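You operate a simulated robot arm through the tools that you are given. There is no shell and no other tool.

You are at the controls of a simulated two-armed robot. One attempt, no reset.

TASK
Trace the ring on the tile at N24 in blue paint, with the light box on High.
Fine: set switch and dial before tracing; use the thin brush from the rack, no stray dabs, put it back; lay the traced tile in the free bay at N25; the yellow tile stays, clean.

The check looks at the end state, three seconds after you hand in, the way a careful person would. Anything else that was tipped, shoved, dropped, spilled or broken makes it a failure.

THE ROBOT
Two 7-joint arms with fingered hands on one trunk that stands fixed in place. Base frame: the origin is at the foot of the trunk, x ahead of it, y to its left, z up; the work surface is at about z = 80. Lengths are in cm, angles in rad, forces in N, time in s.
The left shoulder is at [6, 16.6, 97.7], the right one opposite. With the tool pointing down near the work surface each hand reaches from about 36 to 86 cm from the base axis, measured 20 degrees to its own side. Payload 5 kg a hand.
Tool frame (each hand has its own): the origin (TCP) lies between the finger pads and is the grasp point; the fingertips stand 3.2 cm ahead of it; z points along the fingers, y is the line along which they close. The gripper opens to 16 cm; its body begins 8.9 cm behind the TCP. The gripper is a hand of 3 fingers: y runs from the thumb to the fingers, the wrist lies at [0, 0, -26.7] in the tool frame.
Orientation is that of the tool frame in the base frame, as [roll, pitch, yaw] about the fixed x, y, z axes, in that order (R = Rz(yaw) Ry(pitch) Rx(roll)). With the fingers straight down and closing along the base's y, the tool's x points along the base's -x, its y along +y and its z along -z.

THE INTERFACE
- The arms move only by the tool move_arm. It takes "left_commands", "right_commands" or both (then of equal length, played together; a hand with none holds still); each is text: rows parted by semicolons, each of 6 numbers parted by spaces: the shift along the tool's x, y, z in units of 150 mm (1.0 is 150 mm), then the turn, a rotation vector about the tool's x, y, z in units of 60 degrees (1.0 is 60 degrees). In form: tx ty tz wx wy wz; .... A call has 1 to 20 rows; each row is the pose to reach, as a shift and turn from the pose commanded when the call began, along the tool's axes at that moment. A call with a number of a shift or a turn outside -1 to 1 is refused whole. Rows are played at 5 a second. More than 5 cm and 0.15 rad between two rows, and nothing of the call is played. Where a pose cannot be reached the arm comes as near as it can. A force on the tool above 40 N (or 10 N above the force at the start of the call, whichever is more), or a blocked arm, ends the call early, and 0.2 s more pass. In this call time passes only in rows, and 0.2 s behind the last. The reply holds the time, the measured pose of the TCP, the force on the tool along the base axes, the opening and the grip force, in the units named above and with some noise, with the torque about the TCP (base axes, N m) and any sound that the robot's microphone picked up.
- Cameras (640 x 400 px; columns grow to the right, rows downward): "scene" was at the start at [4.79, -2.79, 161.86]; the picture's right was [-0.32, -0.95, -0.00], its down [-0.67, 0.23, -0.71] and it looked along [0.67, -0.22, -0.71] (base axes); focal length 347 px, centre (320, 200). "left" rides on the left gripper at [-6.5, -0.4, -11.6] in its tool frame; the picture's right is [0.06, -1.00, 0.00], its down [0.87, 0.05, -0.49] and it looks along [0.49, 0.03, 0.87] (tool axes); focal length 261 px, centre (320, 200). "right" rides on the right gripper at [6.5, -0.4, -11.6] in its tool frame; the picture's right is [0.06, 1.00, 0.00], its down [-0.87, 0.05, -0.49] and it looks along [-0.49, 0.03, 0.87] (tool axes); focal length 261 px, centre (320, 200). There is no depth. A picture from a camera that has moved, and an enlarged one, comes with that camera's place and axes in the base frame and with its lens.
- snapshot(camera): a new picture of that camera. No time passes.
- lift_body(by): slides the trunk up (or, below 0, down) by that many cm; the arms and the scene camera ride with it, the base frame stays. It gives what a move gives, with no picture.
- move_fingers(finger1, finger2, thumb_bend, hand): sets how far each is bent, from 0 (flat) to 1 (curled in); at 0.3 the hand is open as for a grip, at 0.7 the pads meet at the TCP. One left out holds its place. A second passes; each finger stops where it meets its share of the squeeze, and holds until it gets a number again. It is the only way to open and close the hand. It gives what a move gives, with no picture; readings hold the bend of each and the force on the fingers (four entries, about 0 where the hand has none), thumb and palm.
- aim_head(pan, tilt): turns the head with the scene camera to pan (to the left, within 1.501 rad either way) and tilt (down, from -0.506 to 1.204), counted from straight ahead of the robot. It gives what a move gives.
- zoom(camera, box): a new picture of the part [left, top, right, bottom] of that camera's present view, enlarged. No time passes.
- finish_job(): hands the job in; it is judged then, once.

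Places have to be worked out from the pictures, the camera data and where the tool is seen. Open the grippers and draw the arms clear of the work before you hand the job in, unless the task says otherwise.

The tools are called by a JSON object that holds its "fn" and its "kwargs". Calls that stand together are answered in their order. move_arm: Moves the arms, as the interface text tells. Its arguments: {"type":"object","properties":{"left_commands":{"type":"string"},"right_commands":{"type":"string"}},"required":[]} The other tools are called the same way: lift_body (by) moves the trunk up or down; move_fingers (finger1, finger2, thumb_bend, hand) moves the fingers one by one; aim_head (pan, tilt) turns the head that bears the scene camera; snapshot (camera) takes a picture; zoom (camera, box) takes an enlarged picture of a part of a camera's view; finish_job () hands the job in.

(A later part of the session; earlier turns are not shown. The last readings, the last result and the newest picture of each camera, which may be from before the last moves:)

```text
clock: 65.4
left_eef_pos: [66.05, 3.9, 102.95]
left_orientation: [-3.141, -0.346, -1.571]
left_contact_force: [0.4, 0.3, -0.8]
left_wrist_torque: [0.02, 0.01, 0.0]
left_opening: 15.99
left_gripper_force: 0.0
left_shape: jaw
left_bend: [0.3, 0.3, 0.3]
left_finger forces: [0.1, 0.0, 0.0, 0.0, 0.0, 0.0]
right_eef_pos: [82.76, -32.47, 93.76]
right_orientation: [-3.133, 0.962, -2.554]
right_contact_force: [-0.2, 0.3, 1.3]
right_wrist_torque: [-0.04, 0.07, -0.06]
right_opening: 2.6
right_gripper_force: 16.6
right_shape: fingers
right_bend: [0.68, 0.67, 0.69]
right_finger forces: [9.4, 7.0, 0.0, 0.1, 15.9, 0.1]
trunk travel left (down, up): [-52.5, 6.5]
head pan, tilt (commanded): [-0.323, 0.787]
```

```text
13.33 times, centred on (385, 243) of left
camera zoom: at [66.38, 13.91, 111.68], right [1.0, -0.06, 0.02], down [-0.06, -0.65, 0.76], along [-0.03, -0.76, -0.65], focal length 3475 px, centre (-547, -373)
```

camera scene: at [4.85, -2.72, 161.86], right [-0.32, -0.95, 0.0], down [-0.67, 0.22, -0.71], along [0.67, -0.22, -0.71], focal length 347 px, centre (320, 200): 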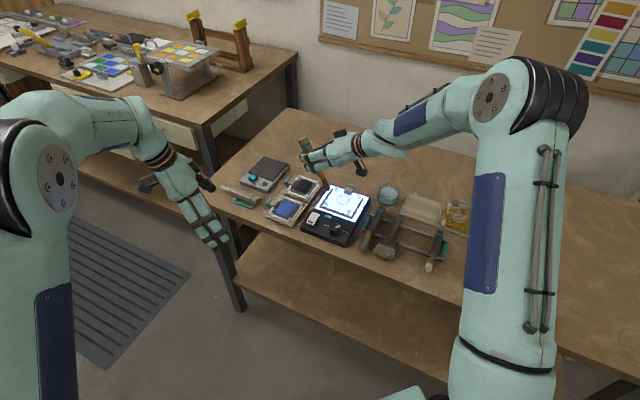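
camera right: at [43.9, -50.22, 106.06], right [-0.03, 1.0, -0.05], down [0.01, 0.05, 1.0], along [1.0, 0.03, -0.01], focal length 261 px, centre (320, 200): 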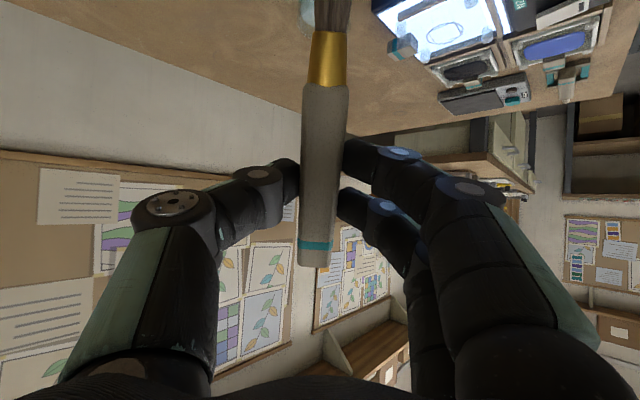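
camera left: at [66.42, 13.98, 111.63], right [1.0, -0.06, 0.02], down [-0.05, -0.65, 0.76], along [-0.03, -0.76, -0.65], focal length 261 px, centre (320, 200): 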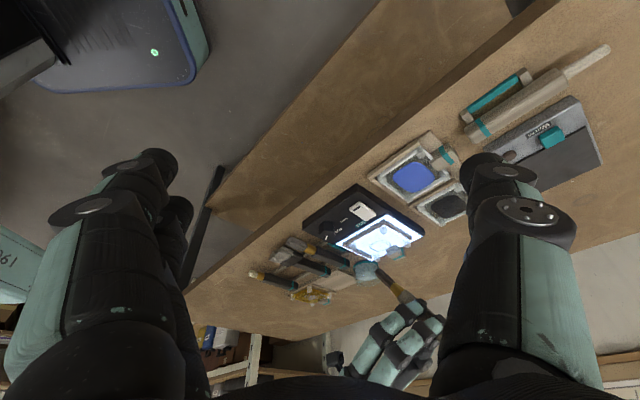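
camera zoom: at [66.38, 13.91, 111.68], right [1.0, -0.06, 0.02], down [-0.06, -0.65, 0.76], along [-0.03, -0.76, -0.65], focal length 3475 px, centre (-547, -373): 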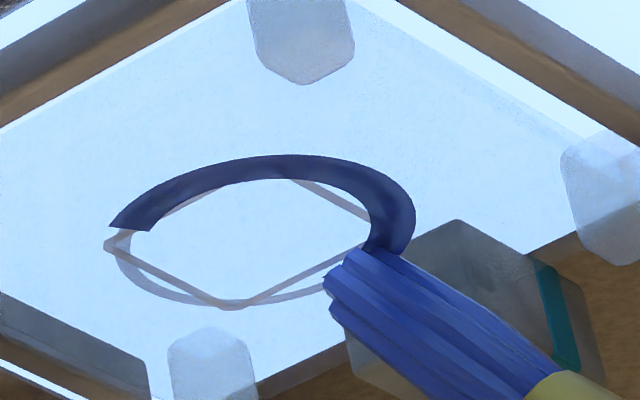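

Half the ring is painted cleanly. The tile's handle is close to the next stretch, so I'll trace it about 3 mm inside the centreline to keep the bristles off the handle, then check.

{"fn": "move_arm", "kwargs": {"right_commands": "0.0109 -0.0003 -0.0156 0 0 0; 0.0218 -0.0006 -0.0313 0 0 0; 0.031 -0.0006 -0.0445 0 0 0; 0.0401 -0.0005 -0.0576 0 0 0; 0.0578 -0.0019 -0.0831 0 0 0; 0.0768 0.0008 -0.1103 0 0 0; 0.096 0.0126 -0.1379 0 0 0"}}

{"fn": "zoom", "kwargs": {"camera": "scene", "box": [325, 178, 365, 210]}}

{"fn": "zoom", "kwargs": {"camera": "left", "box": [365, 228, 405, 258]}}

```text
clock: 67.0
left_eef_pos: [65.89, 3.81, 102.78]
left_orientation: [3.141, -0.346, -1.573]
left_contact_force: [0.1, 0.7, 0.5]
left_wrist_torque: [-0.03, -0.01, 0.01]
left_opening: 15.99
left_gripper_force: 0.0
left_shape: jaw
left_bend: [0.3, 0.3, 0.3]
left_finger forces: [0.1, 0.1, 0.0, 0.0, 0.0, 0.1]
right_eef_pos: [80.51, -33.67, 93.91]
right_orientation: [-3.132, 0.964, -2.553]
right_contact_force: [0.7, -0.1, 0.8]
right_wrist_torque: [-0.05, 0.04, 0.01]
right_opening: 2.61
right_gripper_force: 16.0
right_shape: fingers
right_bend: [0.68, 0.67, 0.69]
right_finger forces: [8.6, 7.4, 0.1, 0.1, 16.2, 0.0]
trunk travel left (down, up): [-52.5, 6.5]
head pan, tilt (commanded): [-0.323, 0.787]
```

```text
12.50 times, centred on (345, 194) of scene
camera zoom: at [4.78, -2.79, 161.86], right [-0.32, -0.95, 0.0], down [-0.67, 0.23, -0.71], along [0.67, -0.22, -0.71], focal length 4342 px, centre (8, 275)
```

zoom: 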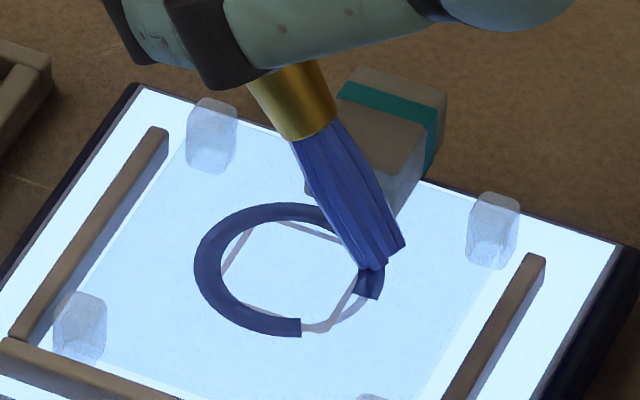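

```text
13.33 times, centred on (385, 243) of left
camera zoom: at [66.38, 13.91, 111.67], right [1.0, -0.06, 0.02], down [-0.06, -0.65, 0.76], along [-0.03, -0.76, -0.65], focal length 3475 px, centre (-547, -373)
```

zoom: 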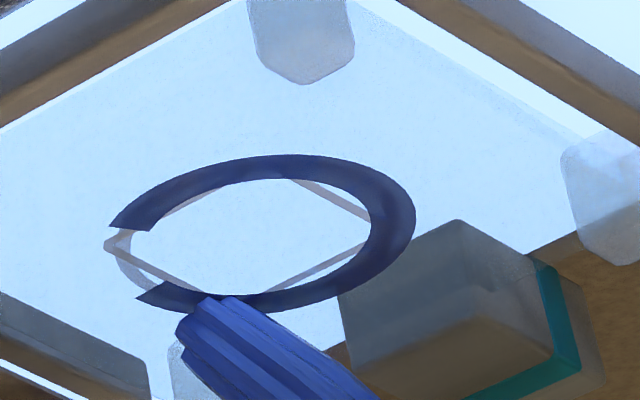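

Only a short gap remains. Continuing around to close the ring with a slight overlap.

{"fn": "move_arm", "kwargs": {"right_commands": "0.0151 0.0248 -0.0217 0 0 0; 0.0245 0.0575 -0.0352 0 0 0; 0.0287 0.0933 -0.0412 0 0 0; 0.0274 0.1298 -0.0394 0 0 0; 0.0208 0.1645 -0.0299 0 0 0; 0.0093 0.195 -0.0134 0 0 0"}}

{"fn": "zoom", "kwargs": {"camera": "scene", "box": [325, 178, 365, 210]}}

{"fn": "zoom", "kwargs": {"camera": "left", "box": [365, 228, 405, 258]}}

```text
clock: 68.4
left_eef_pos: [65.92, 3.88, 102.84]
left_orientation: [3.141, -0.345, -1.572]
left_contact_force: [0.0, -0.6, -0.4]
left_wrist_torque: [0.01, -0.01, -0.04]
left_opening: 16.0
left_gripper_force: 0.0
left_shape: jaw
left_bend: [0.3, 0.3, 0.3]
left_finger forces: [0.0, 0.0, 0.1, 0.1, 0.1, 0.0]
right_eef_pos: [78.75, -31.29, 93.92]
right_orientation: [-3.134, 0.962, -2.553]
right_contact_force: [-0.2, 0.0, -0.1]
right_wrist_torque: [-0.03, 0.04, 0.01]
right_opening: 2.59
right_gripper_force: 16.5
right_shape: fingers
right_bend: [0.68, 0.67, 0.69]
right_finger forces: [8.5, 7.5, 0.1, 0.1, 16.2, 0.0]
trunk travel left (down, up): [-52.5, 6.5]
head pan, tilt (commanded): [-0.323, 0.787]
```

```text
12.50 times, centred on (345, 194) of scene
camera zoom: at [4.8, -2.77, 161.86], right [-0.32, -0.95, 0.0], down [-0.67, 0.22, -0.71], along [0.67, -0.22, -0.71], focal length 4342 px, centre (8, 275)
```

zoom: 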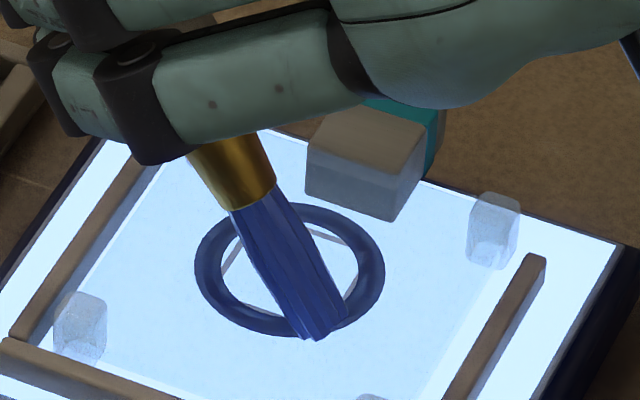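

```text
13.33 times, centred on (385, 243) of left
camera zoom: at [66.39, 13.92, 111.67], right [1.0, -0.06, 0.02], down [-0.06, -0.65, 0.76], along [-0.03, -0.76, -0.65], focal length 3475 px, centre (-547, -373)
```

zoom: 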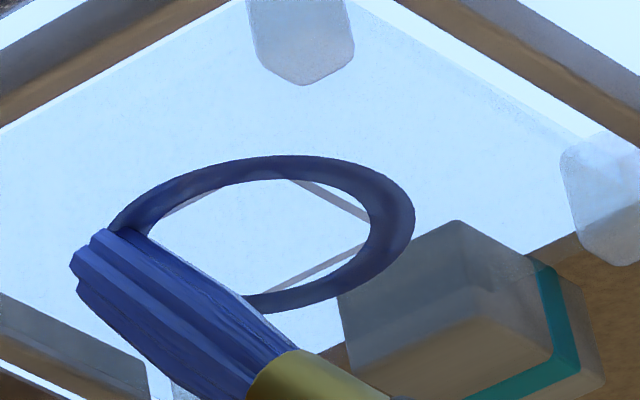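

The ring looks closed. I'll lift the brush straight up and inspect the ring.

{"fn": "move_arm", "kwargs": {"right_commands": "-0.03 0 -0.021 0 0 0; -0.08 0 -0.056 0 0 0; -0.16 0 -0.111 0 0 0; -0.25 0 -0.174 0 0 0; -0.35 0 -0.243 0 0 0; -0.45 0 -0.313 0 0 0; -0.55 0 -0.383 0 0 0"}}

{"fn": "zoom", "kwargs": {"camera": "scene", "box": [315, 170, 375, 215]}}

{"fn": "zoom", "kwargs": {"camera": "left", "box": [360, 215, 420, 260]}}

```text
clock: 70.0
left_eef_pos: [65.93, 3.95, 102.97]
left_orientation: [-3.141, -0.344, -1.571]
left_contact_force: [0.1, 0.7, 0.1]
left_wrist_torque: [-0.04, -0.02, 0.03]
left_opening: 15.97
left_gripper_force: 0.1
left_shape: jaw
left_bend: [0.3, 0.3, 0.3]
left_finger forces: [0.0, 0.0, 0.0, 0.0, 0.1, 0.0]
right_eef_pos: [78.64, -31.33, 103.89]
right_orientation: [-3.134, 0.964, -2.553]
right_contact_force: [0.1, -0.8, -1.5]
right_wrist_torque: [-0.01, 0.02, 0.0]
right_opening: 2.61
right_gripper_force: 16.8
right_shape: fingers
right_bend: [0.68, 0.68, 0.69]
right_finger forces: [8.3, 7.7, 0.0, 0.0, 16.0, 0.0]
trunk travel left (down, up): [-52.5, 6.5]
head pan, tilt (commanded): [-0.323, 0.787]
```

```text
8.89 times, centred on (345, 192) of scene
camera zoom: at [4.77, -2.77, 161.86], right [-0.32, -0.95, 0.0], down [-0.67, 0.22, -0.71], along [0.67, -0.22, -0.71], focal length 3088 px, centre (98, 267)
```

zoom: 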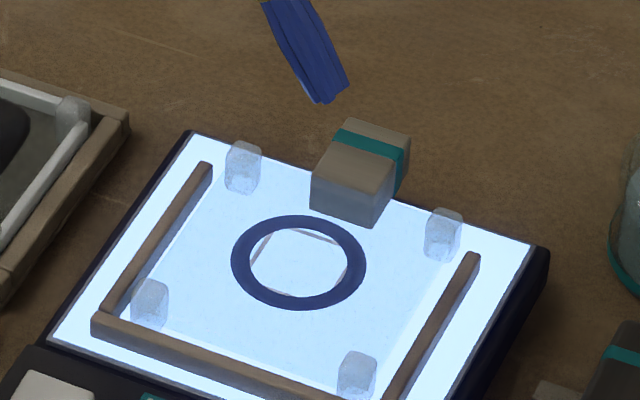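

```text
8.89 times, centred on (390, 238) of left
camera zoom: at [66.37, 13.92, 111.68], right [1.0, -0.06, 0.02], down [-0.06, -0.65, 0.76], along [-0.03, -0.76, -0.65], focal length 2317 px, centre (-302, -133)
```

zoom: 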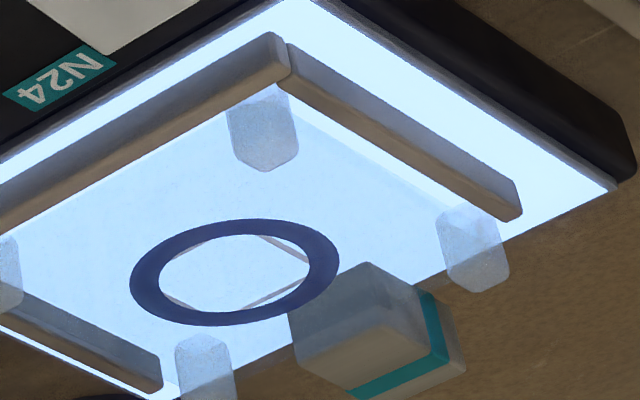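

The ring is fully painted with no stray dabs. Now I'll take the brush back: first retreat at the same height toward the rack side, clear of the yellow tile.

{"fn": "move_arm", "kwargs": {"right_commands": "0.108 -0.03 -0.155 0 0 0; 0.215 -0.061 -0.31 0 0 0; 0.323 -0.091 -0.464 0 0 0; 0.431 -0.122 -0.619 0 0 0; 0.538 -0.152 -0.774 0 0 0; 0.646 -0.183 -0.929 0 0 0"}}

{"fn": "move_arm", "kwargs": {"right_commands": "0 0 0 0 0.1 0; 0 0 0 0 0.21 0; 0 0 0 0 0.32 0; 0 0 0 0 0.43 0; 0 0 0 0 0.54 0; 0 0 0 0 0.65 0; 0 0 0 0 0.76 0; 0 0 0 0 0.86 0; 0 0 0 0 0.92 0"}}

{"fn": "snapshot", "kwargs": {"camera": "scene"}}

```text
clock: 71.4
left_eef_pos: [65.99, 3.72, 102.91]
left_orientation: [3.141, -0.344, -1.572]
left_contact_force: [-0.6, -0.6, 0.3]
left_wrist_torque: [0.02, -0.02, -0.01]
left_opening: 16.02
left_gripper_force: 0.0
left_shape: jaw
left_bend: [0.3, 0.3, 0.3]
left_finger forces: [0.1, 0.0, 0.1, 0.1, 0.1, 0.0]
right_eef_pos: [65.87, -42.91, 103.94]
right_orientation: [-3.134, 0.963, -2.554]
right_contact_force: [-0.1, 0.5, -0.9]
right_wrist_torque: [-0.01, 0.01, -0.04]
right_opening: 2.62
right_gripper_force: 15.6
right_shape: fingers
right_bend: [0.68, 0.68, 0.69]
right_finger forces: [8.2, 7.7, 0.0, 0.0, 15.9, 0.0]
trunk travel left (down, up): [-52.5, 6.5]
head pan, tilt (commanded): [-0.323, 0.787]
```

```text
clock: 73.4
left_eef_pos: [66.06, 3.81, 102.85]
left_orientation: [3.141, -0.345, -1.572]
left_contact_force: [0.0, -0.4, 0.0]
left_wrist_torque: [0.01, -0.01, 0.02]
left_opening: 15.98
left_gripper_force: 0.0
left_shape: jaw
left_bend: [0.3, 0.3, 0.3]
left_finger forces: [0.1, 0.0, 0.1, 0.1, 0.0, 0.1]
right_eef_pos: [66.01, -42.91, 103.87]
right_orientation: [-3.136, -0.002, -2.562]
right_contact_force: [-0.5, -1.2, -1.0]
right_wrist_torque: [-0.01, -0.02, -0.02]
right_opening: 2.65
right_gripper_force: 15.5
right_shape: fingers
right_bend: [0.68, 0.68, 0.69]
right_finger forces: [8.2, 7.6, 0.1, 0.0, 15.8, 0.0]
trunk travel left (down, up): [-52.5, 6.5]
head pan, tilt (commanded): [-0.323, 0.787]
```

```text
taken
camera scene: at [4.83, -2.77, 161.86], right [-0.32, -0.95, 0.0], down [-0.67, 0.22, -0.71], along [0.67, -0.22, -0.71], focal length 347 px, centre (320, 200)
```

scene: 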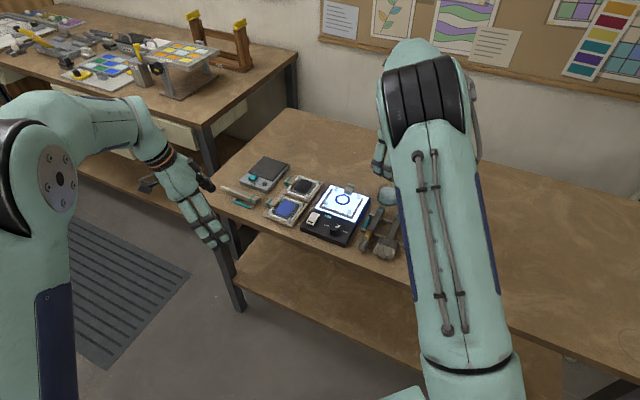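

The hand is upright again (yaw 3.72). I'll rotate back toward the rack orientation in two slow calls.

{"fn": "move_arm", "kwargs": {"right_commands": "0 0 0 0 0 0.09; 0 0 0 0 0 0.18; 0 0 0 0 0 0.28; 0 0 0 0 0 0.37; 0 0 0 0 0 0.46; 0 0 0 0 0 0.56; 0 0 0 0 0 0.652"}}

{"fn": "move_arm", "kwargs": {"right_commands": "0 0 0 0 0 0.09; 0 0 0 0 0 0.18; 0 0 0 0 0 0.28; 0 0 0 0 0 0.37; 0 0 0 0 0 0.46; 0 0 0 0 0 0.56; 0 0 0 0 0 0.652"}}

{"fn": "snapshot", "kwargs": {"camera": "scene"}}

{"fn": "snapshot", "kwargs": {"camera": "right"}}

```text
clock: 75.0
left_eef_pos: [65.96, 3.77, 102.86]
left_orientation: [3.141, -0.346, -1.57]
left_contact_force: [-1.0, 0.2, -0.4]
left_wrist_torque: [0.0, 0.05, 0.02]
left_opening: 15.98
left_gripper_force: 0.1
left_shape: jaw
left_bend: [0.3, 0.3, 0.3]
left_finger forces: [0.1, 0.0, 0.0, 0.0, 0.1, 0.0]
right_eef_pos: [65.93, -42.94, 103.86]
right_orientation: [-3.139, 0.005, 3.04]
right_contact_force: [-0.3, -0.3, -1.6]
right_wrist_torque: [0.0, -0.01, 0.0]
right_opening: 2.59
right_gripper_force: 15.6
right_shape: fingers
right_bend: [0.68, 0.68, 0.69]
right_finger forces: [8.0, 7.6, 0.1, 0.0, 15.7, 0.1]
trunk travel left (down, up): [-52.5, 6.5]
head pan, tilt (commanded): [-0.323, 0.787]
```

```text
clock: 76.6
left_eef_pos: [66.0, 3.94, 102.79]
left_orientation: [3.14, -0.344, -1.571]
left_contact_force: [0.0, -0.7, 0.2]
left_wrist_torque: [-0.02, -0.01, 0.01]
left_opening: 15.99
left_gripper_force: 0.1
left_shape: jaw
left_bend: [0.3, 0.3, 0.3]
left_finger forces: [0.1, 0.1, 0.0, 0.1, 0.0, 0.1]
right_eef_pos: [65.94, -42.71, 103.83]
right_orientation: [3.141, 0.004, 2.354]
right_contact_force: [-0.3, 0.7, -1.7]
right_wrist_torque: [-0.02, -0.03, 0.0]
right_opening: 2.59
right_gripper_force: 15.2
right_shape: fingers
right_bend: [0.68, 0.68, 0.69]
right_finger forces: [8.1, 7.6, 0.0, 0.0, 15.6, 0.0]
trunk travel left (down, up): [-52.5, 6.5]
head pan, tilt (commanded): [-0.323, 0.787]
```

```text
taken
camera scene: at [4.81, -2.78, 161.86], right [-0.32, -0.95, 0.0], down [-0.67, 0.22, -0.71], along [0.67, -0.22, -0.71], focal length 347 px, centre (320, 200)
```

scene: 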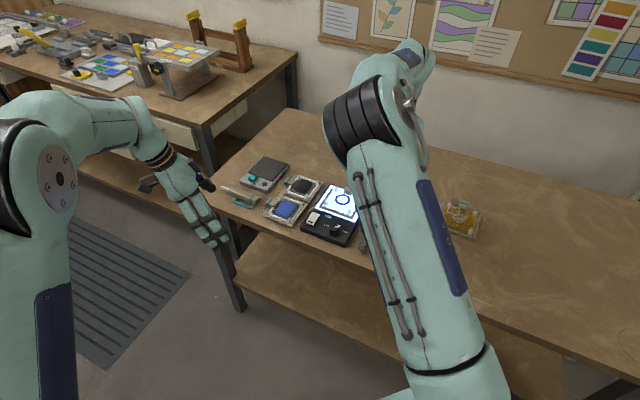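

```text
taken
camera right: at [61.18, -38.58, 115.45], right [0.66, 0.75, 0.0], down [0.65, -0.58, 0.5], along [0.37, -0.33, -0.87], focal length 261 px, centre (320, 200)
```

right: 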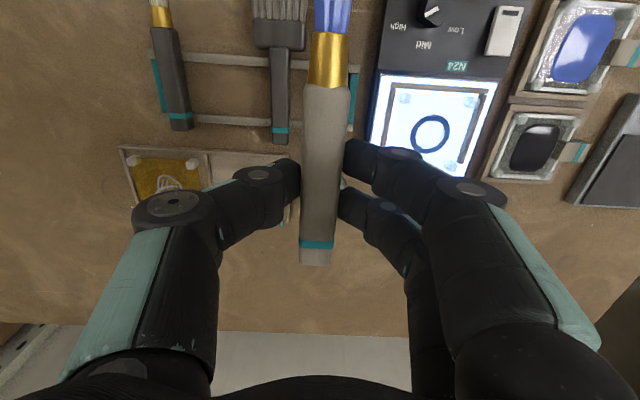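

The hand is square to the rack again. I'll zoom on the brush in the hand to see whether it shifted in the grip.

{"fn": "zoom", "kwargs": {"camera": "right", "box": [240, 20, 400, 290]}}

{"fn": "zoom", "kwargs": {"camera": "right", "box": [280, 220, 360, 280]}}

{"fn": "zoom", "kwargs": {"camera": "right", "box": [290, 60, 370, 120]}}

```text
1.48 times, centred on (320, 155) of right
camera zoom: at [61.18, -38.58, 115.45], right [0.66, 0.75, 0.0], down [0.65, -0.58, 0.5], along [0.37, -0.33, -0.87], focal length 386 px, centre (320, 267)
```

zoom: 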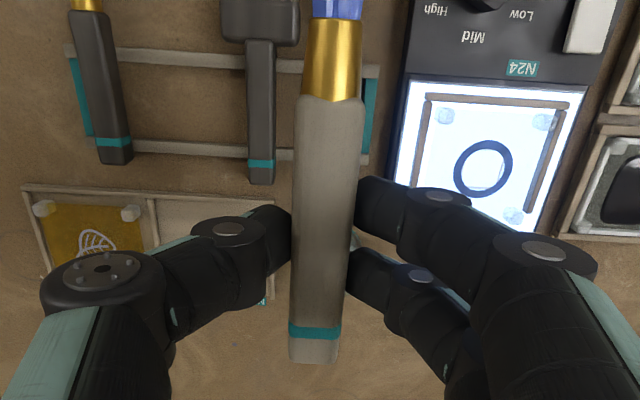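

```text
6.67 times, centred on (320, 250) of right
camera zoom: at [61.18, -38.58, 115.45], right [0.66, 0.75, 0.0], down [0.65, -0.58, 0.5], along [0.37, -0.33, -0.87], focal length 1738 px, centre (320, -133)
```

zoom: 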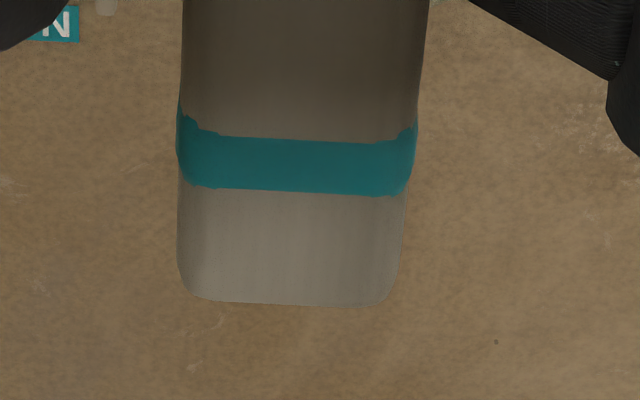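

```text
6.67 times, centred on (330, 90) of right
camera zoom: at [61.18, -38.58, 115.45], right [0.66, 0.75, 0.0], down [0.65, -0.58, 0.5], along [0.37, -0.33, -0.87], focal length 1738 px, centre (253, 933)
```

zoom: 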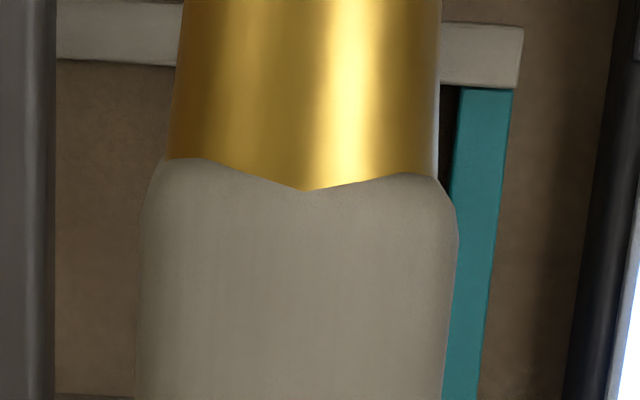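

The brush sits essentially unchanged in the grip. I'll move back over its rack slot (57.1,−49.7) at z≈98.

{"fn": "move_arm", "kwargs": {"right_commands": "0.014 -0.125 0.04 0 0 0; 0.028 -0.249 0.08 0 0 0; 0.043 -0.374 0.13 0 0 0; 0.057 -0.498 0.2 0 0 0; 0.071 -0.623 0.29 0 0 0; 0.085 -0.747 0.38 0 0 0"}}

{"fn": "snapshot", "kwargs": {"camera": "right"}}

{"fn": "snapshot", "kwargs": {"camera": "scene"}}

```text
clock: 78.0
left_eef_pos: [65.95, 3.76, 102.9]
left_orientation: [3.141, -0.346, -1.573]
left_contact_force: [-0.1, -0.6, -0.1]
left_wrist_torque: [-0.01, -0.01, 0.0]
left_opening: 15.98
left_gripper_force: 0.1
left_shape: jaw
left_bend: [0.3, 0.3, 0.3]
left_finger forces: [0.1, 0.0, 0.0, 0.1, 0.1, 0.1]
right_eef_pos: [57.05, -50.08, 98.28]
right_orientation: [-3.141, 0.007, 2.355]
right_contact_force: [0.3, 1.1, -0.8]
right_wrist_torque: [0.02, 0.0, 0.0]
right_opening: 2.62
right_gripper_force: 15.4
right_shape: fingers
right_bend: [0.68, 0.68, 0.69]
right_finger forces: [8.1, 7.6, 0.0, 0.1, 15.7, 0.0]
trunk travel left (down, up): [-52.5, 6.5]
head pan, tilt (commanded): [-0.323, 0.787]
```

```text
taken
camera right: at [52.29, -45.71, 109.76], right [0.66, 0.75, 0.0], down [0.65, -0.57, 0.5], along [0.37, -0.33, -0.87], focal length 261 px, centre (320, 200)
```

right: 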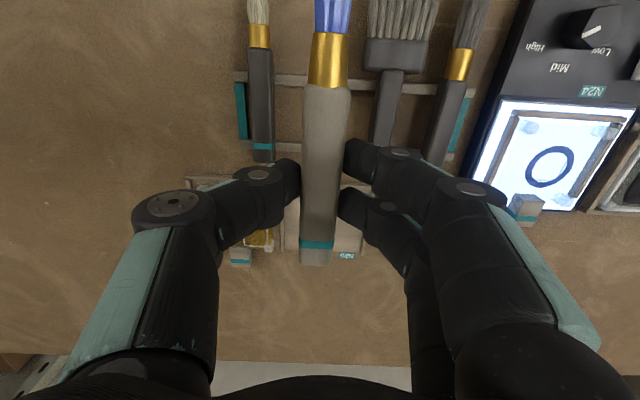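

```text
taken
camera scene: at [4.8, -2.82, 161.86], right [-0.32, -0.95, 0.0], down [-0.67, 0.23, -0.71], along [0.67, -0.22, -0.71], focal length 347 px, centre (320, 200)
```

scene: 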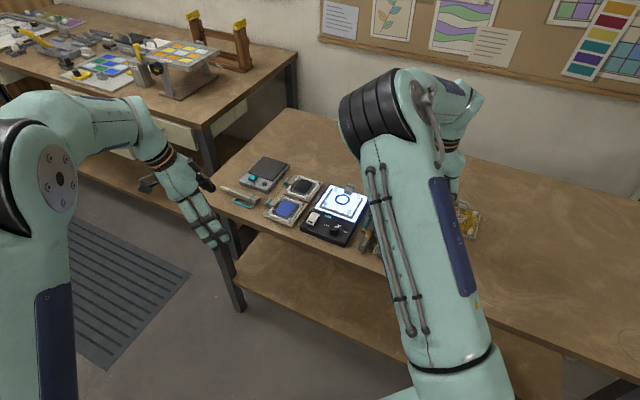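

Position is within a few mm of the pick pose; I'll correct 3 mm and descend to just above the rails.

{"fn": "move_arm", "kwargs": {"right_commands": "0.014 0.014 0.1 0 0 0; 0.014 0.014 0.25 0 0 0; 0.014 0.014 0.4 0 0 0; 0.014 0.014 0.55 0 0 0; 0.014 0.014 0.68 0 0 0; 0.014 0.014 0.78 0 0 0"}}

{"fn": "snapshot", "kwargs": {"camera": "right"}}

{"fn": "zoom", "kwargs": {"camera": "right", "box": [200, 80, 440, 260]}}

{"fn": "zoom", "kwargs": {"camera": "left", "box": [230, 220, 390, 320]}}

```text
clock: 79.4
left_eef_pos: [66.0, 3.76, 102.91]
left_orientation: [3.141, -0.345, -1.573]
left_contact_force: [0.9, -0.8, 0.2]
left_wrist_torque: [-0.02, 0.0, 0.02]
left_opening: 15.97
left_gripper_force: 0.1
left_shape: jaw
left_bend: [0.3, 0.3, 0.3]
left_finger forces: [0.0, 0.0, 0.0, 0.1, 0.0, 0.0]
right_eef_pos: [57.21, -49.72, 86.48]
right_orientation: [3.142, 0.005, 2.358]
right_contact_force: [-0.5, 0.2, -0.1]
right_wrist_torque: [-0.02, -0.01, 0.04]
right_opening: 2.62
right_gripper_force: 15.9
right_shape: fingers
right_bend: [0.68, 0.68, 0.69]
right_finger forces: [8.0, 7.6, 0.1, 0.0, 15.7, 0.0]
trunk travel left (down, up): [-52.5, 6.5]
head pan, tilt (commanded): [-0.323, 0.787]
```

```text
taken
camera right: at [52.43, -45.47, 98.02], right [0.66, 0.75, 0.0], down [0.65, -0.57, 0.5], along [0.37, -0.33, -0.87], focal length 261 px, centre (320, 200)
```

right: 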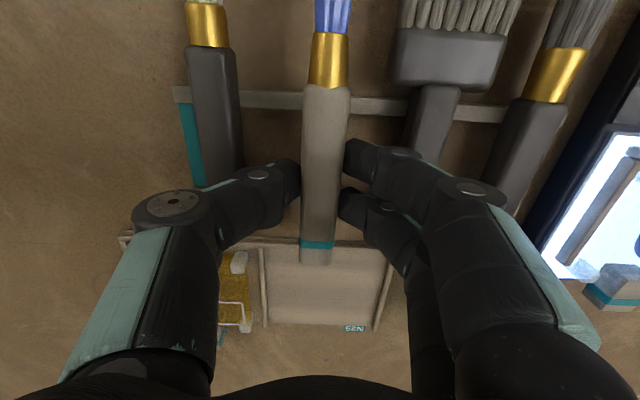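

```text
2.22 times, centred on (320, 170) of right
camera zoom: at [52.43, -45.47, 98.02], right [0.66, 0.75, 0.0], down [0.65, -0.57, 0.5], along [0.37, -0.33, -0.87], focal length 579 px, centre (320, 267)
```

zoom: 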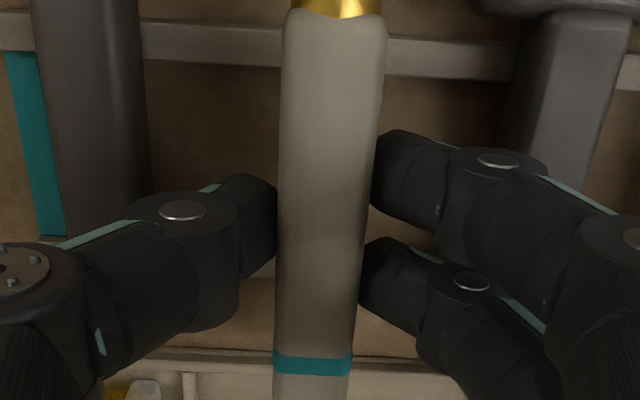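

```text
4.00 times, centred on (310, 270) of left
camera zoom: at [66.4, 13.89, 111.66], right [1.0, -0.06, 0.02], down [-0.06, -0.65, 0.76], along [-0.03, -0.76, -0.65], focal length 1043 px, centre (360, -80)
```

zoom: 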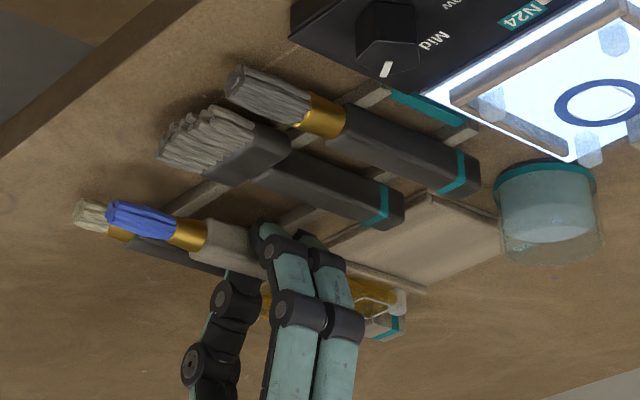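

Alignment matches the pick view. I'll lower the last 2.2 cm slowly, watching the force.

{"fn": "move_arm", "kwargs": {"right_commands": "0 0 0.03 0 0 0; 0 0 0.06 0 0 0; 0 0 0.09 0 0 0; 0 0 0.115 0 0 0; 0 0 0.135 0 0 0; 0 0 0.145 0 0 0"}}

{"fn": "zoom", "kwargs": {"camera": "right", "box": [200, 80, 440, 260]}}

{"fn": "zoom", "kwargs": {"camera": "left", "box": [230, 220, 390, 320]}}

```text
clock: 80.8
left_eef_pos: [65.98, 3.75, 102.77]
left_orientation: [3.141, -0.346, -1.569]
left_contact_force: [-0.3, -0.2, -0.1]
left_wrist_torque: [0.01, 0.01, -0.04]
left_opening: 16.01
left_gripper_force: 0.0
left_shape: jaw
left_bend: [0.3, 0.3, 0.3]
left_finger forces: [0.1, 0.0, 0.0, 0.0, 0.0, 0.0]
right_eef_pos: [57.13, -49.63, 84.17]
right_orientation: [3.141, 0.005, 2.357]
right_contact_force: [-1.0, -0.5, -1.1]
right_wrist_torque: [0.04, 0.02, -0.02]
right_opening: 2.61
right_gripper_force: 16.0
right_shape: fingers
right_bend: [0.68, 0.68, 0.69]
right_finger forces: [8.2, 7.6, 0.0, 0.0, 15.7, 0.0]
trunk travel left (down, up): [-52.5, 6.5]
head pan, tilt (commanded): [-0.323, 0.787]
```

```text
2.22 times, centred on (320, 170) of right
camera zoom: at [52.33, -45.44, 95.77], right [0.66, 0.75, 0.0], down [0.65, -0.57, 0.5], along [0.37, -0.33, -0.87], focal length 579 px, centre (320, 267)
```

zoom: 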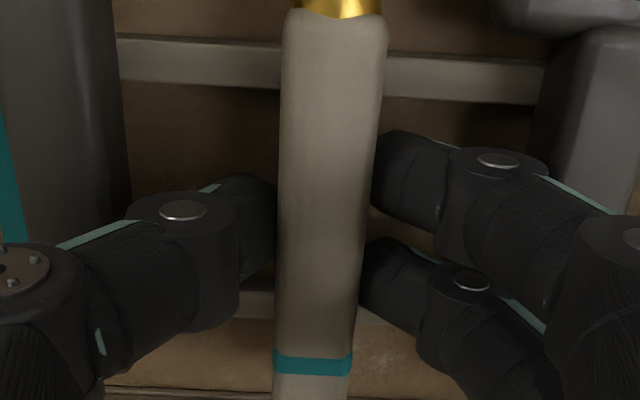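

```text
4.00 times, centred on (310, 270) of left
camera zoom: at [66.39, 13.91, 111.66], right [1.0, -0.06, 0.02], down [-0.06, -0.65, 0.76], along [-0.03, -0.76, -0.65], focal length 1043 px, centre (360, -80)
```

zoom: 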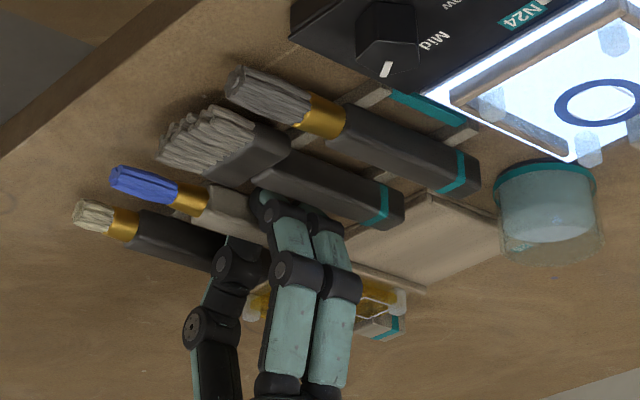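

Still bearing the brush's weight. I'll lower another 2 mm to seat it on the rails.

{"fn": "move_arm", "kwargs": {"right_commands": "0 0 0.007 0 0 0; 0 0 0.014 0 0 0; 0 0 0.014 0 0 0"}}

```text
clock: 81.6
left_eef_pos: [65.94, 3.83, 102.85]
left_orientation: [3.142, -0.345, -1.572]
left_contact_force: [0.6, -0.5, -0.4]
left_wrist_torque: [0.02, 0.02, 0.0]
left_opening: 15.99
left_gripper_force: 0.1
left_shape: jaw
left_bend: [0.3, 0.3, 0.3]
left_finger forces: [0.0, 0.0, 0.0, 0.1, 0.0, 0.0]
right_eef_pos: [57.19, -49.84, 84.12]
right_orientation: [-3.141, 0.004, 2.355]
right_contact_force: [-0.8, -0.9, 0.4]
right_wrist_torque: [-0.04, -0.01, 0.01]
right_opening: 2.65
right_gripper_force: 16.5
right_shape: fingers
right_bend: [0.68, 0.68, 0.69]
right_finger forces: [7.9, 8.2, 0.0, 0.1, 16.4, 0.1]
trunk travel left (down, up): [-52.5, 6.5]
head pan, tilt (commanded): [-0.323, 0.787]
```

Contact with the rails shows (+1.5 N change). Releasing gently to the same opening I used when approaching.

{"fn": "move_fingers", "kwargs": {"hand": "right", "finger1": 0.62, "finger2": 0.62, "thumb_bend": 0.62}}

{"fn": "zoom", "kwargs": {"camera": "right", "box": [200, 80, 440, 260]}}

{"fn": "zoom", "kwargs": {"camera": "left", "box": [230, 220, 390, 320]}}

```text
clock: 82.6
left_eef_pos: [65.89, 3.84, 102.93]
left_orientation: [-3.14, -0.346, -1.57]
left_contact_force: [1.1, -0.3, -0.7]
left_wrist_torque: [-0.01, 0.02, 0.03]
left_opening: 15.98
left_gripper_force: 0.1
left_shape: jaw
left_bend: [0.3, 0.3, 0.3]
left_finger forces: [0.1, 0.0, 0.1, 0.1, 0.0, 0.0]
right_eef_pos: [57.18, -49.65, 84.04]
right_orientation: [3.14, 0.006, 2.356]
right_contact_force: [0.0, -0.6, 0.0]
right_wrist_torque: [-0.02, 0.0, 0.0]
right_opening: 3.87
right_gripper_force: 0.5
right_shape: fingers
right_bend: [0.62, 0.62, 0.62]
right_finger forces: [0.3, 0.1, 0.0, 0.0, 0.0, 0.0]
trunk travel left (down, up): [-52.5, 6.5]
head pan, tilt (commanded): [-0.323, 0.787]
```

```text
2.22 times, centred on (320, 170) of right
camera zoom: at [52.37, -45.42, 95.62], right [0.66, 0.75, 0.0], down [0.65, -0.57, 0.5], along [0.37, -0.33, -0.87], focal length 579 px, centre (320, 267)
```

zoom: 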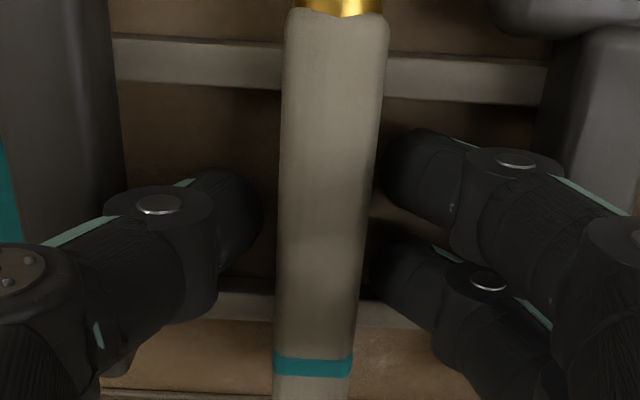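

```text
4.00 times, centred on (310, 270) of left
camera zoom: at [66.39, 13.91, 111.67], right [1.0, -0.06, 0.02], down [-0.06, -0.65, 0.76], along [-0.03, -0.76, -0.65], focal length 1043 px, centre (360, -80)
```

zoom: 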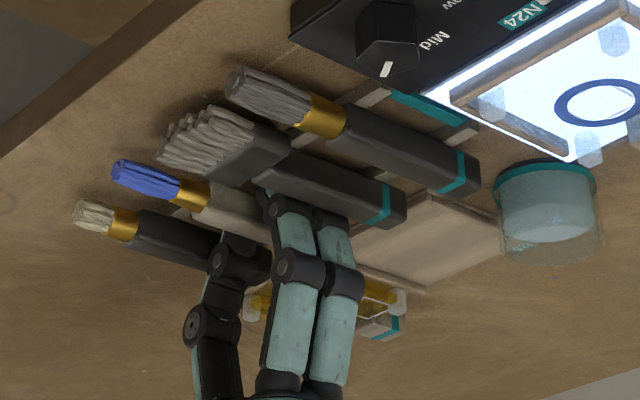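

Brush released; finger 1 barely touches the neighbouring brush handle (0.3 N), so I'll ease the two fingers in slightly before lifting straight up.

{"fn": "move_fingers", "kwargs": {"hand": "right", "finger1": 0.64, "finger2": 0.64, "thumb_bend": 0.63}}

{"fn": "move_arm", "kwargs": {"right_commands": "0 0 -0.04 0 0 0; 0 0 -0.08 0 0 0; 0 0 -0.13 0 0 0; 0 0 -0.2 0 0 0; 0 0 -0.35 0 0 0; 0 0 -0.5 0 0 0; 0 0 -0.7 0 0 0; 0 0 -0.9 0 0 0"}}

{"fn": "snapshot", "kwargs": {"camera": "right"}}

{"fn": "zoom", "kwargs": {"camera": "left", "box": [230, 220, 390, 320]}}

```text
clock: 83.6
left_eef_pos: [65.86, 3.85, 102.92]
left_orientation: [-3.141, -0.346, -1.571]
left_contact_force: [-0.5, 0.2, 0.5]
left_wrist_torque: [0.01, 0.0, 0.0]
left_opening: 15.99
left_gripper_force: 0.1
left_shape: jaw
left_bend: [0.3, 0.3, 0.3]
left_finger forces: [0.0, 0.0, 0.1, 0.1, 0.1, 0.0]
right_eef_pos: [57.15, -49.71, 83.95]
right_orientation: [-3.141, 0.005, 2.357]
right_contact_force: [0.3, -0.3, 0.7]
right_wrist_torque: [0.04, 0.01, -0.02]
right_opening: 3.48
right_gripper_force: 0.1
right_shape: fingers
right_bend: [0.64, 0.64, 0.63]
right_finger forces: [0.1, 0.0, 0.0, 0.0, 0.0, 0.0]
trunk travel left (down, up): [-52.5, 6.5]
head pan, tilt (commanded): [-0.323, 0.787]
```

```text
clock: 85.4
left_eef_pos: [65.96, 3.89, 102.89]
left_orientation: [3.141, -0.345, -1.572]
left_contact_force: [0.3, -0.3, 0.4]
left_wrist_torque: [0.03, -0.02, -0.01]
left_opening: 15.98
left_gripper_force: 0.0
left_shape: jaw
left_bend: [0.3, 0.3, 0.3]
left_finger forces: [0.1, 0.1, 0.0, 0.1, 0.0, 0.0]
right_eef_pos: [57.23, -49.85, 97.63]
right_orientation: [-3.141, 0.004, 2.357]
right_contact_force: [-0.3, -1.0, 0.4]
right_wrist_torque: [0.01, -0.02, -0.02]
right_opening: 3.5
right_gripper_force: 0.0
right_shape: fingers
right_bend: [0.64, 0.64, 0.63]
right_finger forces: [0.0, 0.0, 0.1, 0.0, 0.0, 0.0]
trunk travel left (down, up): [-52.5, 6.5]
head pan, tilt (commanded): [-0.323, 0.787]
```

```text
taken
camera right: at [52.37, -45.44, 109.19], right [0.66, 0.75, 0.0], down [0.65, -0.57, 0.5], along [0.37, -0.33, -0.87], focal length 261 px, centre (320, 200)
```

right: 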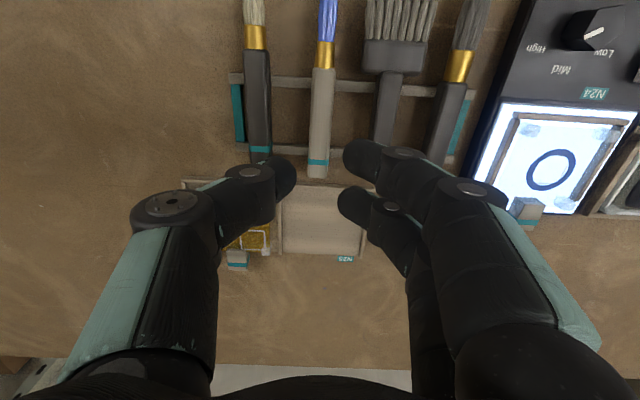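

```text
4.00 times, centred on (310, 270) of left
camera zoom: at [66.36, 13.93, 111.68], right [1.0, -0.06, 0.02], down [-0.06, -0.65, 0.76], along [-0.03, -0.76, -0.65], focal length 1043 px, centre (360, -80)
```

zoom: 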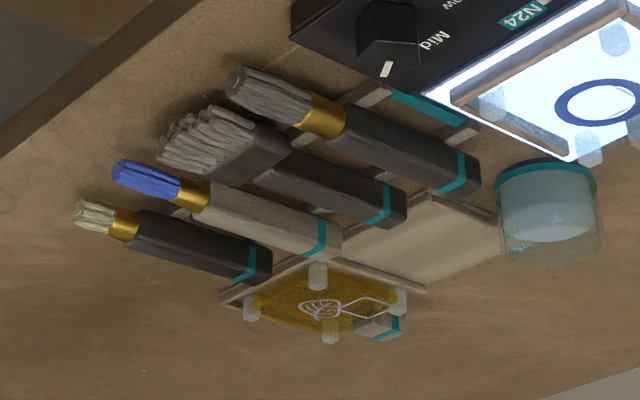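

The brush is back in its slot, all brushes orderly. Next is the tile: I'll bring the right hand above the light box to measure the handle, opening the digits for view.

{"fn": "move_arm", "kwargs": {"right_commands": "0 0.17 -0.02 0 0 0; 0.005 0.34 -0.03 0 0 0; 0.01 0.5 -0.03 0 0 0; 0.015 0.66 -0.03 0 0 0; 0.017 0.83 -0.03 0 0 0"}}

{"fn": "move_arm", "kwargs": {"right_commands": "0 0.17 0 0 0 0; 0.005 0.34 0 0 0 0; 0.01 0.5 0 0 0 0; 0.015 0.66 0 0 0 0; 0.017 0.83 0 0 0 0"}}

{"fn": "move_fingers", "kwargs": {"hand": "right", "finger1": 0.4, "finger2": 0.4, "thumb_bend": 0.4}}

{"fn": "zoom", "kwargs": {"camera": "right", "box": [240, 110, 400, 230]}}

{"fn": "zoom", "kwargs": {"camera": "left", "box": [350, 215, 430, 275]}}

```text
clock: 86.6
left_eef_pos: [65.97, 3.96, 102.88]
left_orientation: [3.142, -0.347, -1.57]
left_contact_force: [1.0, 0.5, 0.3]
left_wrist_torque: [0.01, 0.01, -0.02]
left_opening: 16.01
left_gripper_force: 0.1
left_shape: jaw
left_bend: [0.3, 0.3, 0.3]
left_finger forces: [0.0, 0.0, 0.0, 0.1, 0.0, 0.0]
right_eef_pos: [65.82, -40.47, 98.11]
right_orientation: [-3.141, 0.006, 2.356]
right_contact_force: [0.0, 1.2, 0.6]
right_wrist_torque: [0.03, 0.04, -0.03]
right_opening: 3.48
right_gripper_force: 0.1
right_shape: fingers
right_bend: [0.64, 0.64, 0.63]
right_finger forces: [0.0, 0.0, 0.0, 0.0, 0.0, 0.0]
trunk travel left (down, up): [-52.5, 6.5]
head pan, tilt (commanded): [-0.323, 0.787]
```

```text
clock: 87.8
left_eef_pos: [65.94, 3.91, 102.8]
left_orientation: [3.142, -0.346, -1.571]
left_contact_force: [0.0, -0.4, 0.1]
left_wrist_torque: [0.0, 0.03, -0.01]
left_opening: 15.97
left_gripper_force: 0.1
left_shape: jaw
left_bend: [0.3, 0.3, 0.3]
left_finger forces: [0.0, 0.0, 0.0, 0.0, 0.1, 0.0]
right_eef_pos: [74.34, -31.57, 97.96]
right_orientation: [-3.141, 0.006, 2.357]
right_contact_force: [-0.3, 0.4, 0.2]
right_wrist_torque: [0.01, 0.02, 0.0]
right_opening: 3.46
right_gripper_force: 0.0
right_shape: fingers
right_bend: [0.64, 0.64, 0.63]
right_finger forces: [0.1, 0.0, 0.0, 0.0, 0.0, 0.1]
trunk travel left (down, up): [-52.5, 6.5]
head pan, tilt (commanded): [-0.323, 0.787]
```

```text
clock: 88.8
left_eef_pos: [66.0, 3.9, 102.84]
left_orientation: [-3.141, -0.346, -1.571]
left_contact_force: [0.5, 0.2, -0.7]
left_wrist_torque: [0.0, 0.01, 0.01]
left_opening: 15.99
left_gripper_force: 0.0
left_shape: jaw
left_bend: [0.3, 0.3, 0.3]
left_finger forces: [0.0, 0.0, 0.0, 0.1, 0.0, 0.1]
right_eef_pos: [74.19, -31.59, 97.93]
right_orientation: [3.141, 0.006, 2.355]
right_contact_force: [-0.2, 0.4, -0.1]
right_wrist_torque: [0.0, 0.0, 0.01]
right_opening: 12.75
right_gripper_force: 0.1
right_shape: fingers
right_bend: [0.4, 0.4, 0.4]
right_finger forces: [0.0, 0.0, 0.1, 0.0, 0.0, 0.0]
trunk travel left (down, up): [-52.5, 6.5]
head pan, tilt (commanded): [-0.323, 0.787]
```

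```text
3.33 times, centred on (320, 170) of right
camera zoom: at [69.48, -27.38, 109.48], right [0.66, 0.75, 0.0], down [0.65, -0.57, 0.5], along [0.37, -0.33, -0.87], focal length 869 px, centre (320, 300)
```

zoom: 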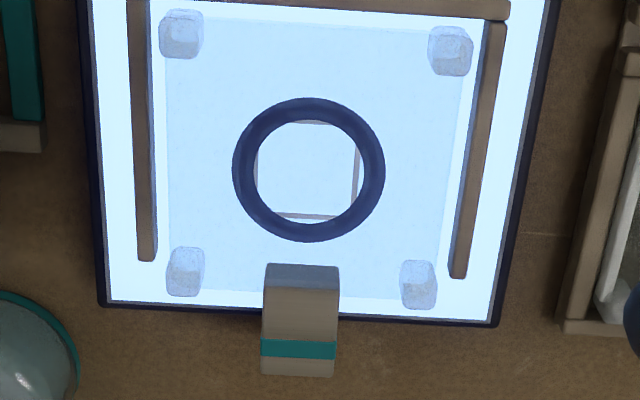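

```text
6.67 times, centred on (390, 245) of left
camera zoom: at [66.39, 13.92, 111.67], right [1.0, -0.06, 0.02], down [-0.06, -0.65, 0.76], along [-0.03, -0.76, -0.65], focal length 1738 px, centre (-147, -100)
```

zoom: 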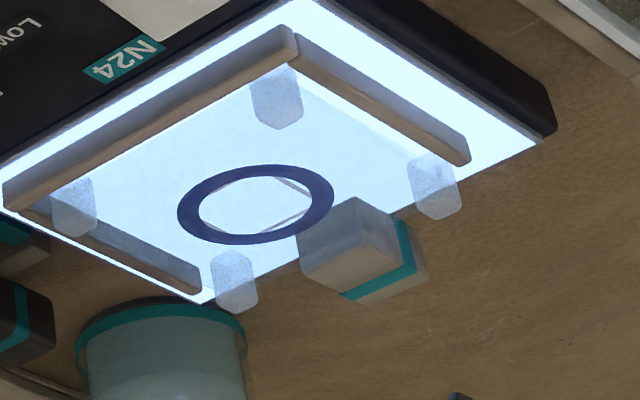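

Handle measures about 2.5×3.4 cm, top z≈85.2, centre near (80.35,−38.0), with the corner feet close on either side. I'll zoom in to measure feet height and gaps, and view my own fingers from the left camera.

{"fn": "zoom", "kwargs": {"camera": "right", "box": [270, 160, 360, 220]}}

{"fn": "zoom", "kwargs": {"camera": "left", "box": [320, 230, 460, 350]}}

{"fn": "zoom", "kwargs": {"camera": "scene", "box": [320, 160, 390, 210]}}

```text
6.67 times, centred on (315, 190) of right
camera zoom: at [69.48, -27.38, 109.48], right [0.66, 0.75, 0.0], down [0.65, -0.57, 0.5], along [0.37, -0.33, -0.87], focal length 1738 px, centre (353, 267)
```

zoom: 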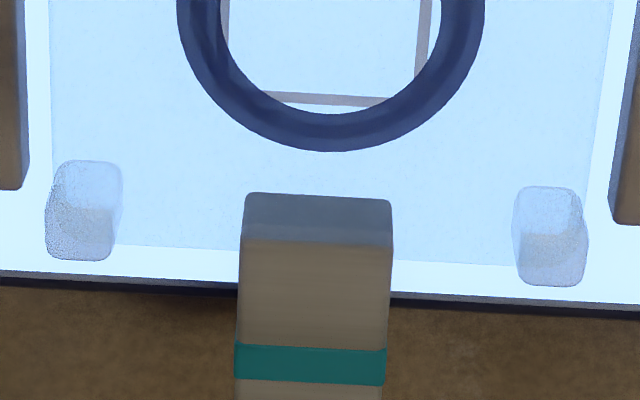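

```text
3.33 times, centred on (390, 290) of left
camera zoom: at [66.39, 13.92, 111.67], right [1.0, -0.06, 0.02], down [-0.06, -0.65, 0.76], along [-0.03, -0.76, -0.65], focal length 869 px, centre (87, -100)
```

zoom: 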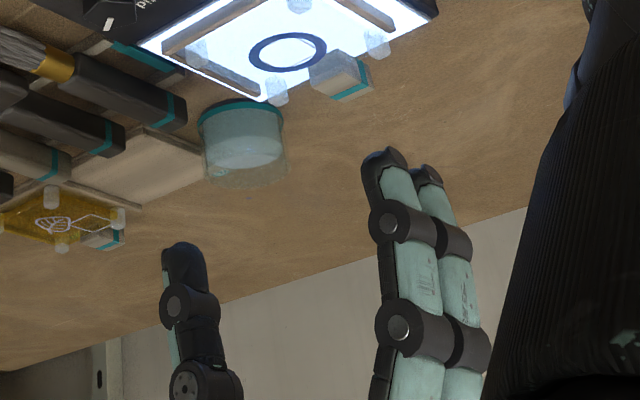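

```text
8.00 times, centred on (355, 185) of scene
camera zoom: at [4.8, -2.77, 161.86], right [-0.32, -0.95, 0.0], down [-0.67, 0.22, -0.71], along [0.67, -0.22, -0.71], focal length 2779 px, centre (40, 320)
```

zoom: 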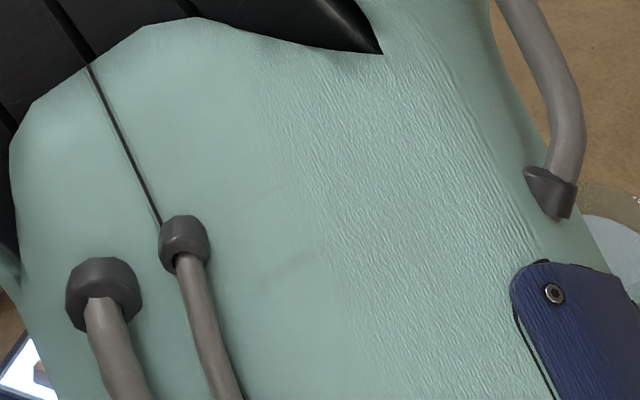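

The feet flank the handle too closely for a sideways grip, so I'll grip the handle along its depth instead: fingers on the ring side hovering above the glass, thumb on the outer end. That needs reach, so I'll raise the trunk 6 cm first.

{"fn": "lift_body", "kwargs": {"by": 6}}

{"fn": "snapshot", "kwargs": {"camera": "scene"}}

```text
clock: 89.8
left_eef_pos: [66.07, 3.92, 108.93]
left_orientation: [-3.141, -0.346, -1.571]
left_contact_force: [-0.5, -0.6, -0.9]
left_wrist_torque: [-0.01, 0.04, -0.01]
left_opening: 16.0
left_gripper_force: 0.1
left_shape: jaw
left_bend: [0.3, 0.3, 0.3]
left_finger forces: [0.0, 0.0, 0.1, 0.0, 0.0, 0.1]
right_eef_pos: [74.37, -31.67, 103.95]
right_orientation: [-3.141, 0.005, 2.356]
right_contact_force: [-0.4, -0.3, -0.1]
right_wrist_torque: [-0.01, 0.0, 0.01]
right_opening: 12.73
right_gripper_force: 0.1
right_shape: fingers
right_bend: [0.4, 0.4, 0.4]
right_finger forces: [0.1, 0.0, 0.0, 0.1, 0.1, 0.0]
trunk travel left (down, up): [-58.5, 0.5]
head pan, tilt (commanded): [-0.323, 0.787]
```

```text
taken
camera scene: at [4.85, -2.78, 167.86], right [-0.32, -0.95, 0.0], down [-0.67, 0.22, -0.71], along [0.67, -0.22, -0.71], focal length 347 px, centre (320, 200)
```

scene: 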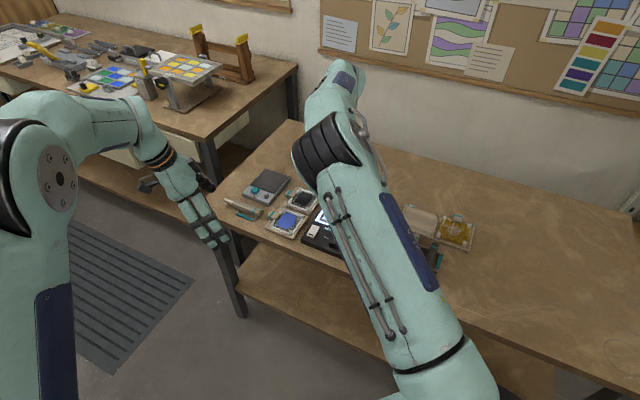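

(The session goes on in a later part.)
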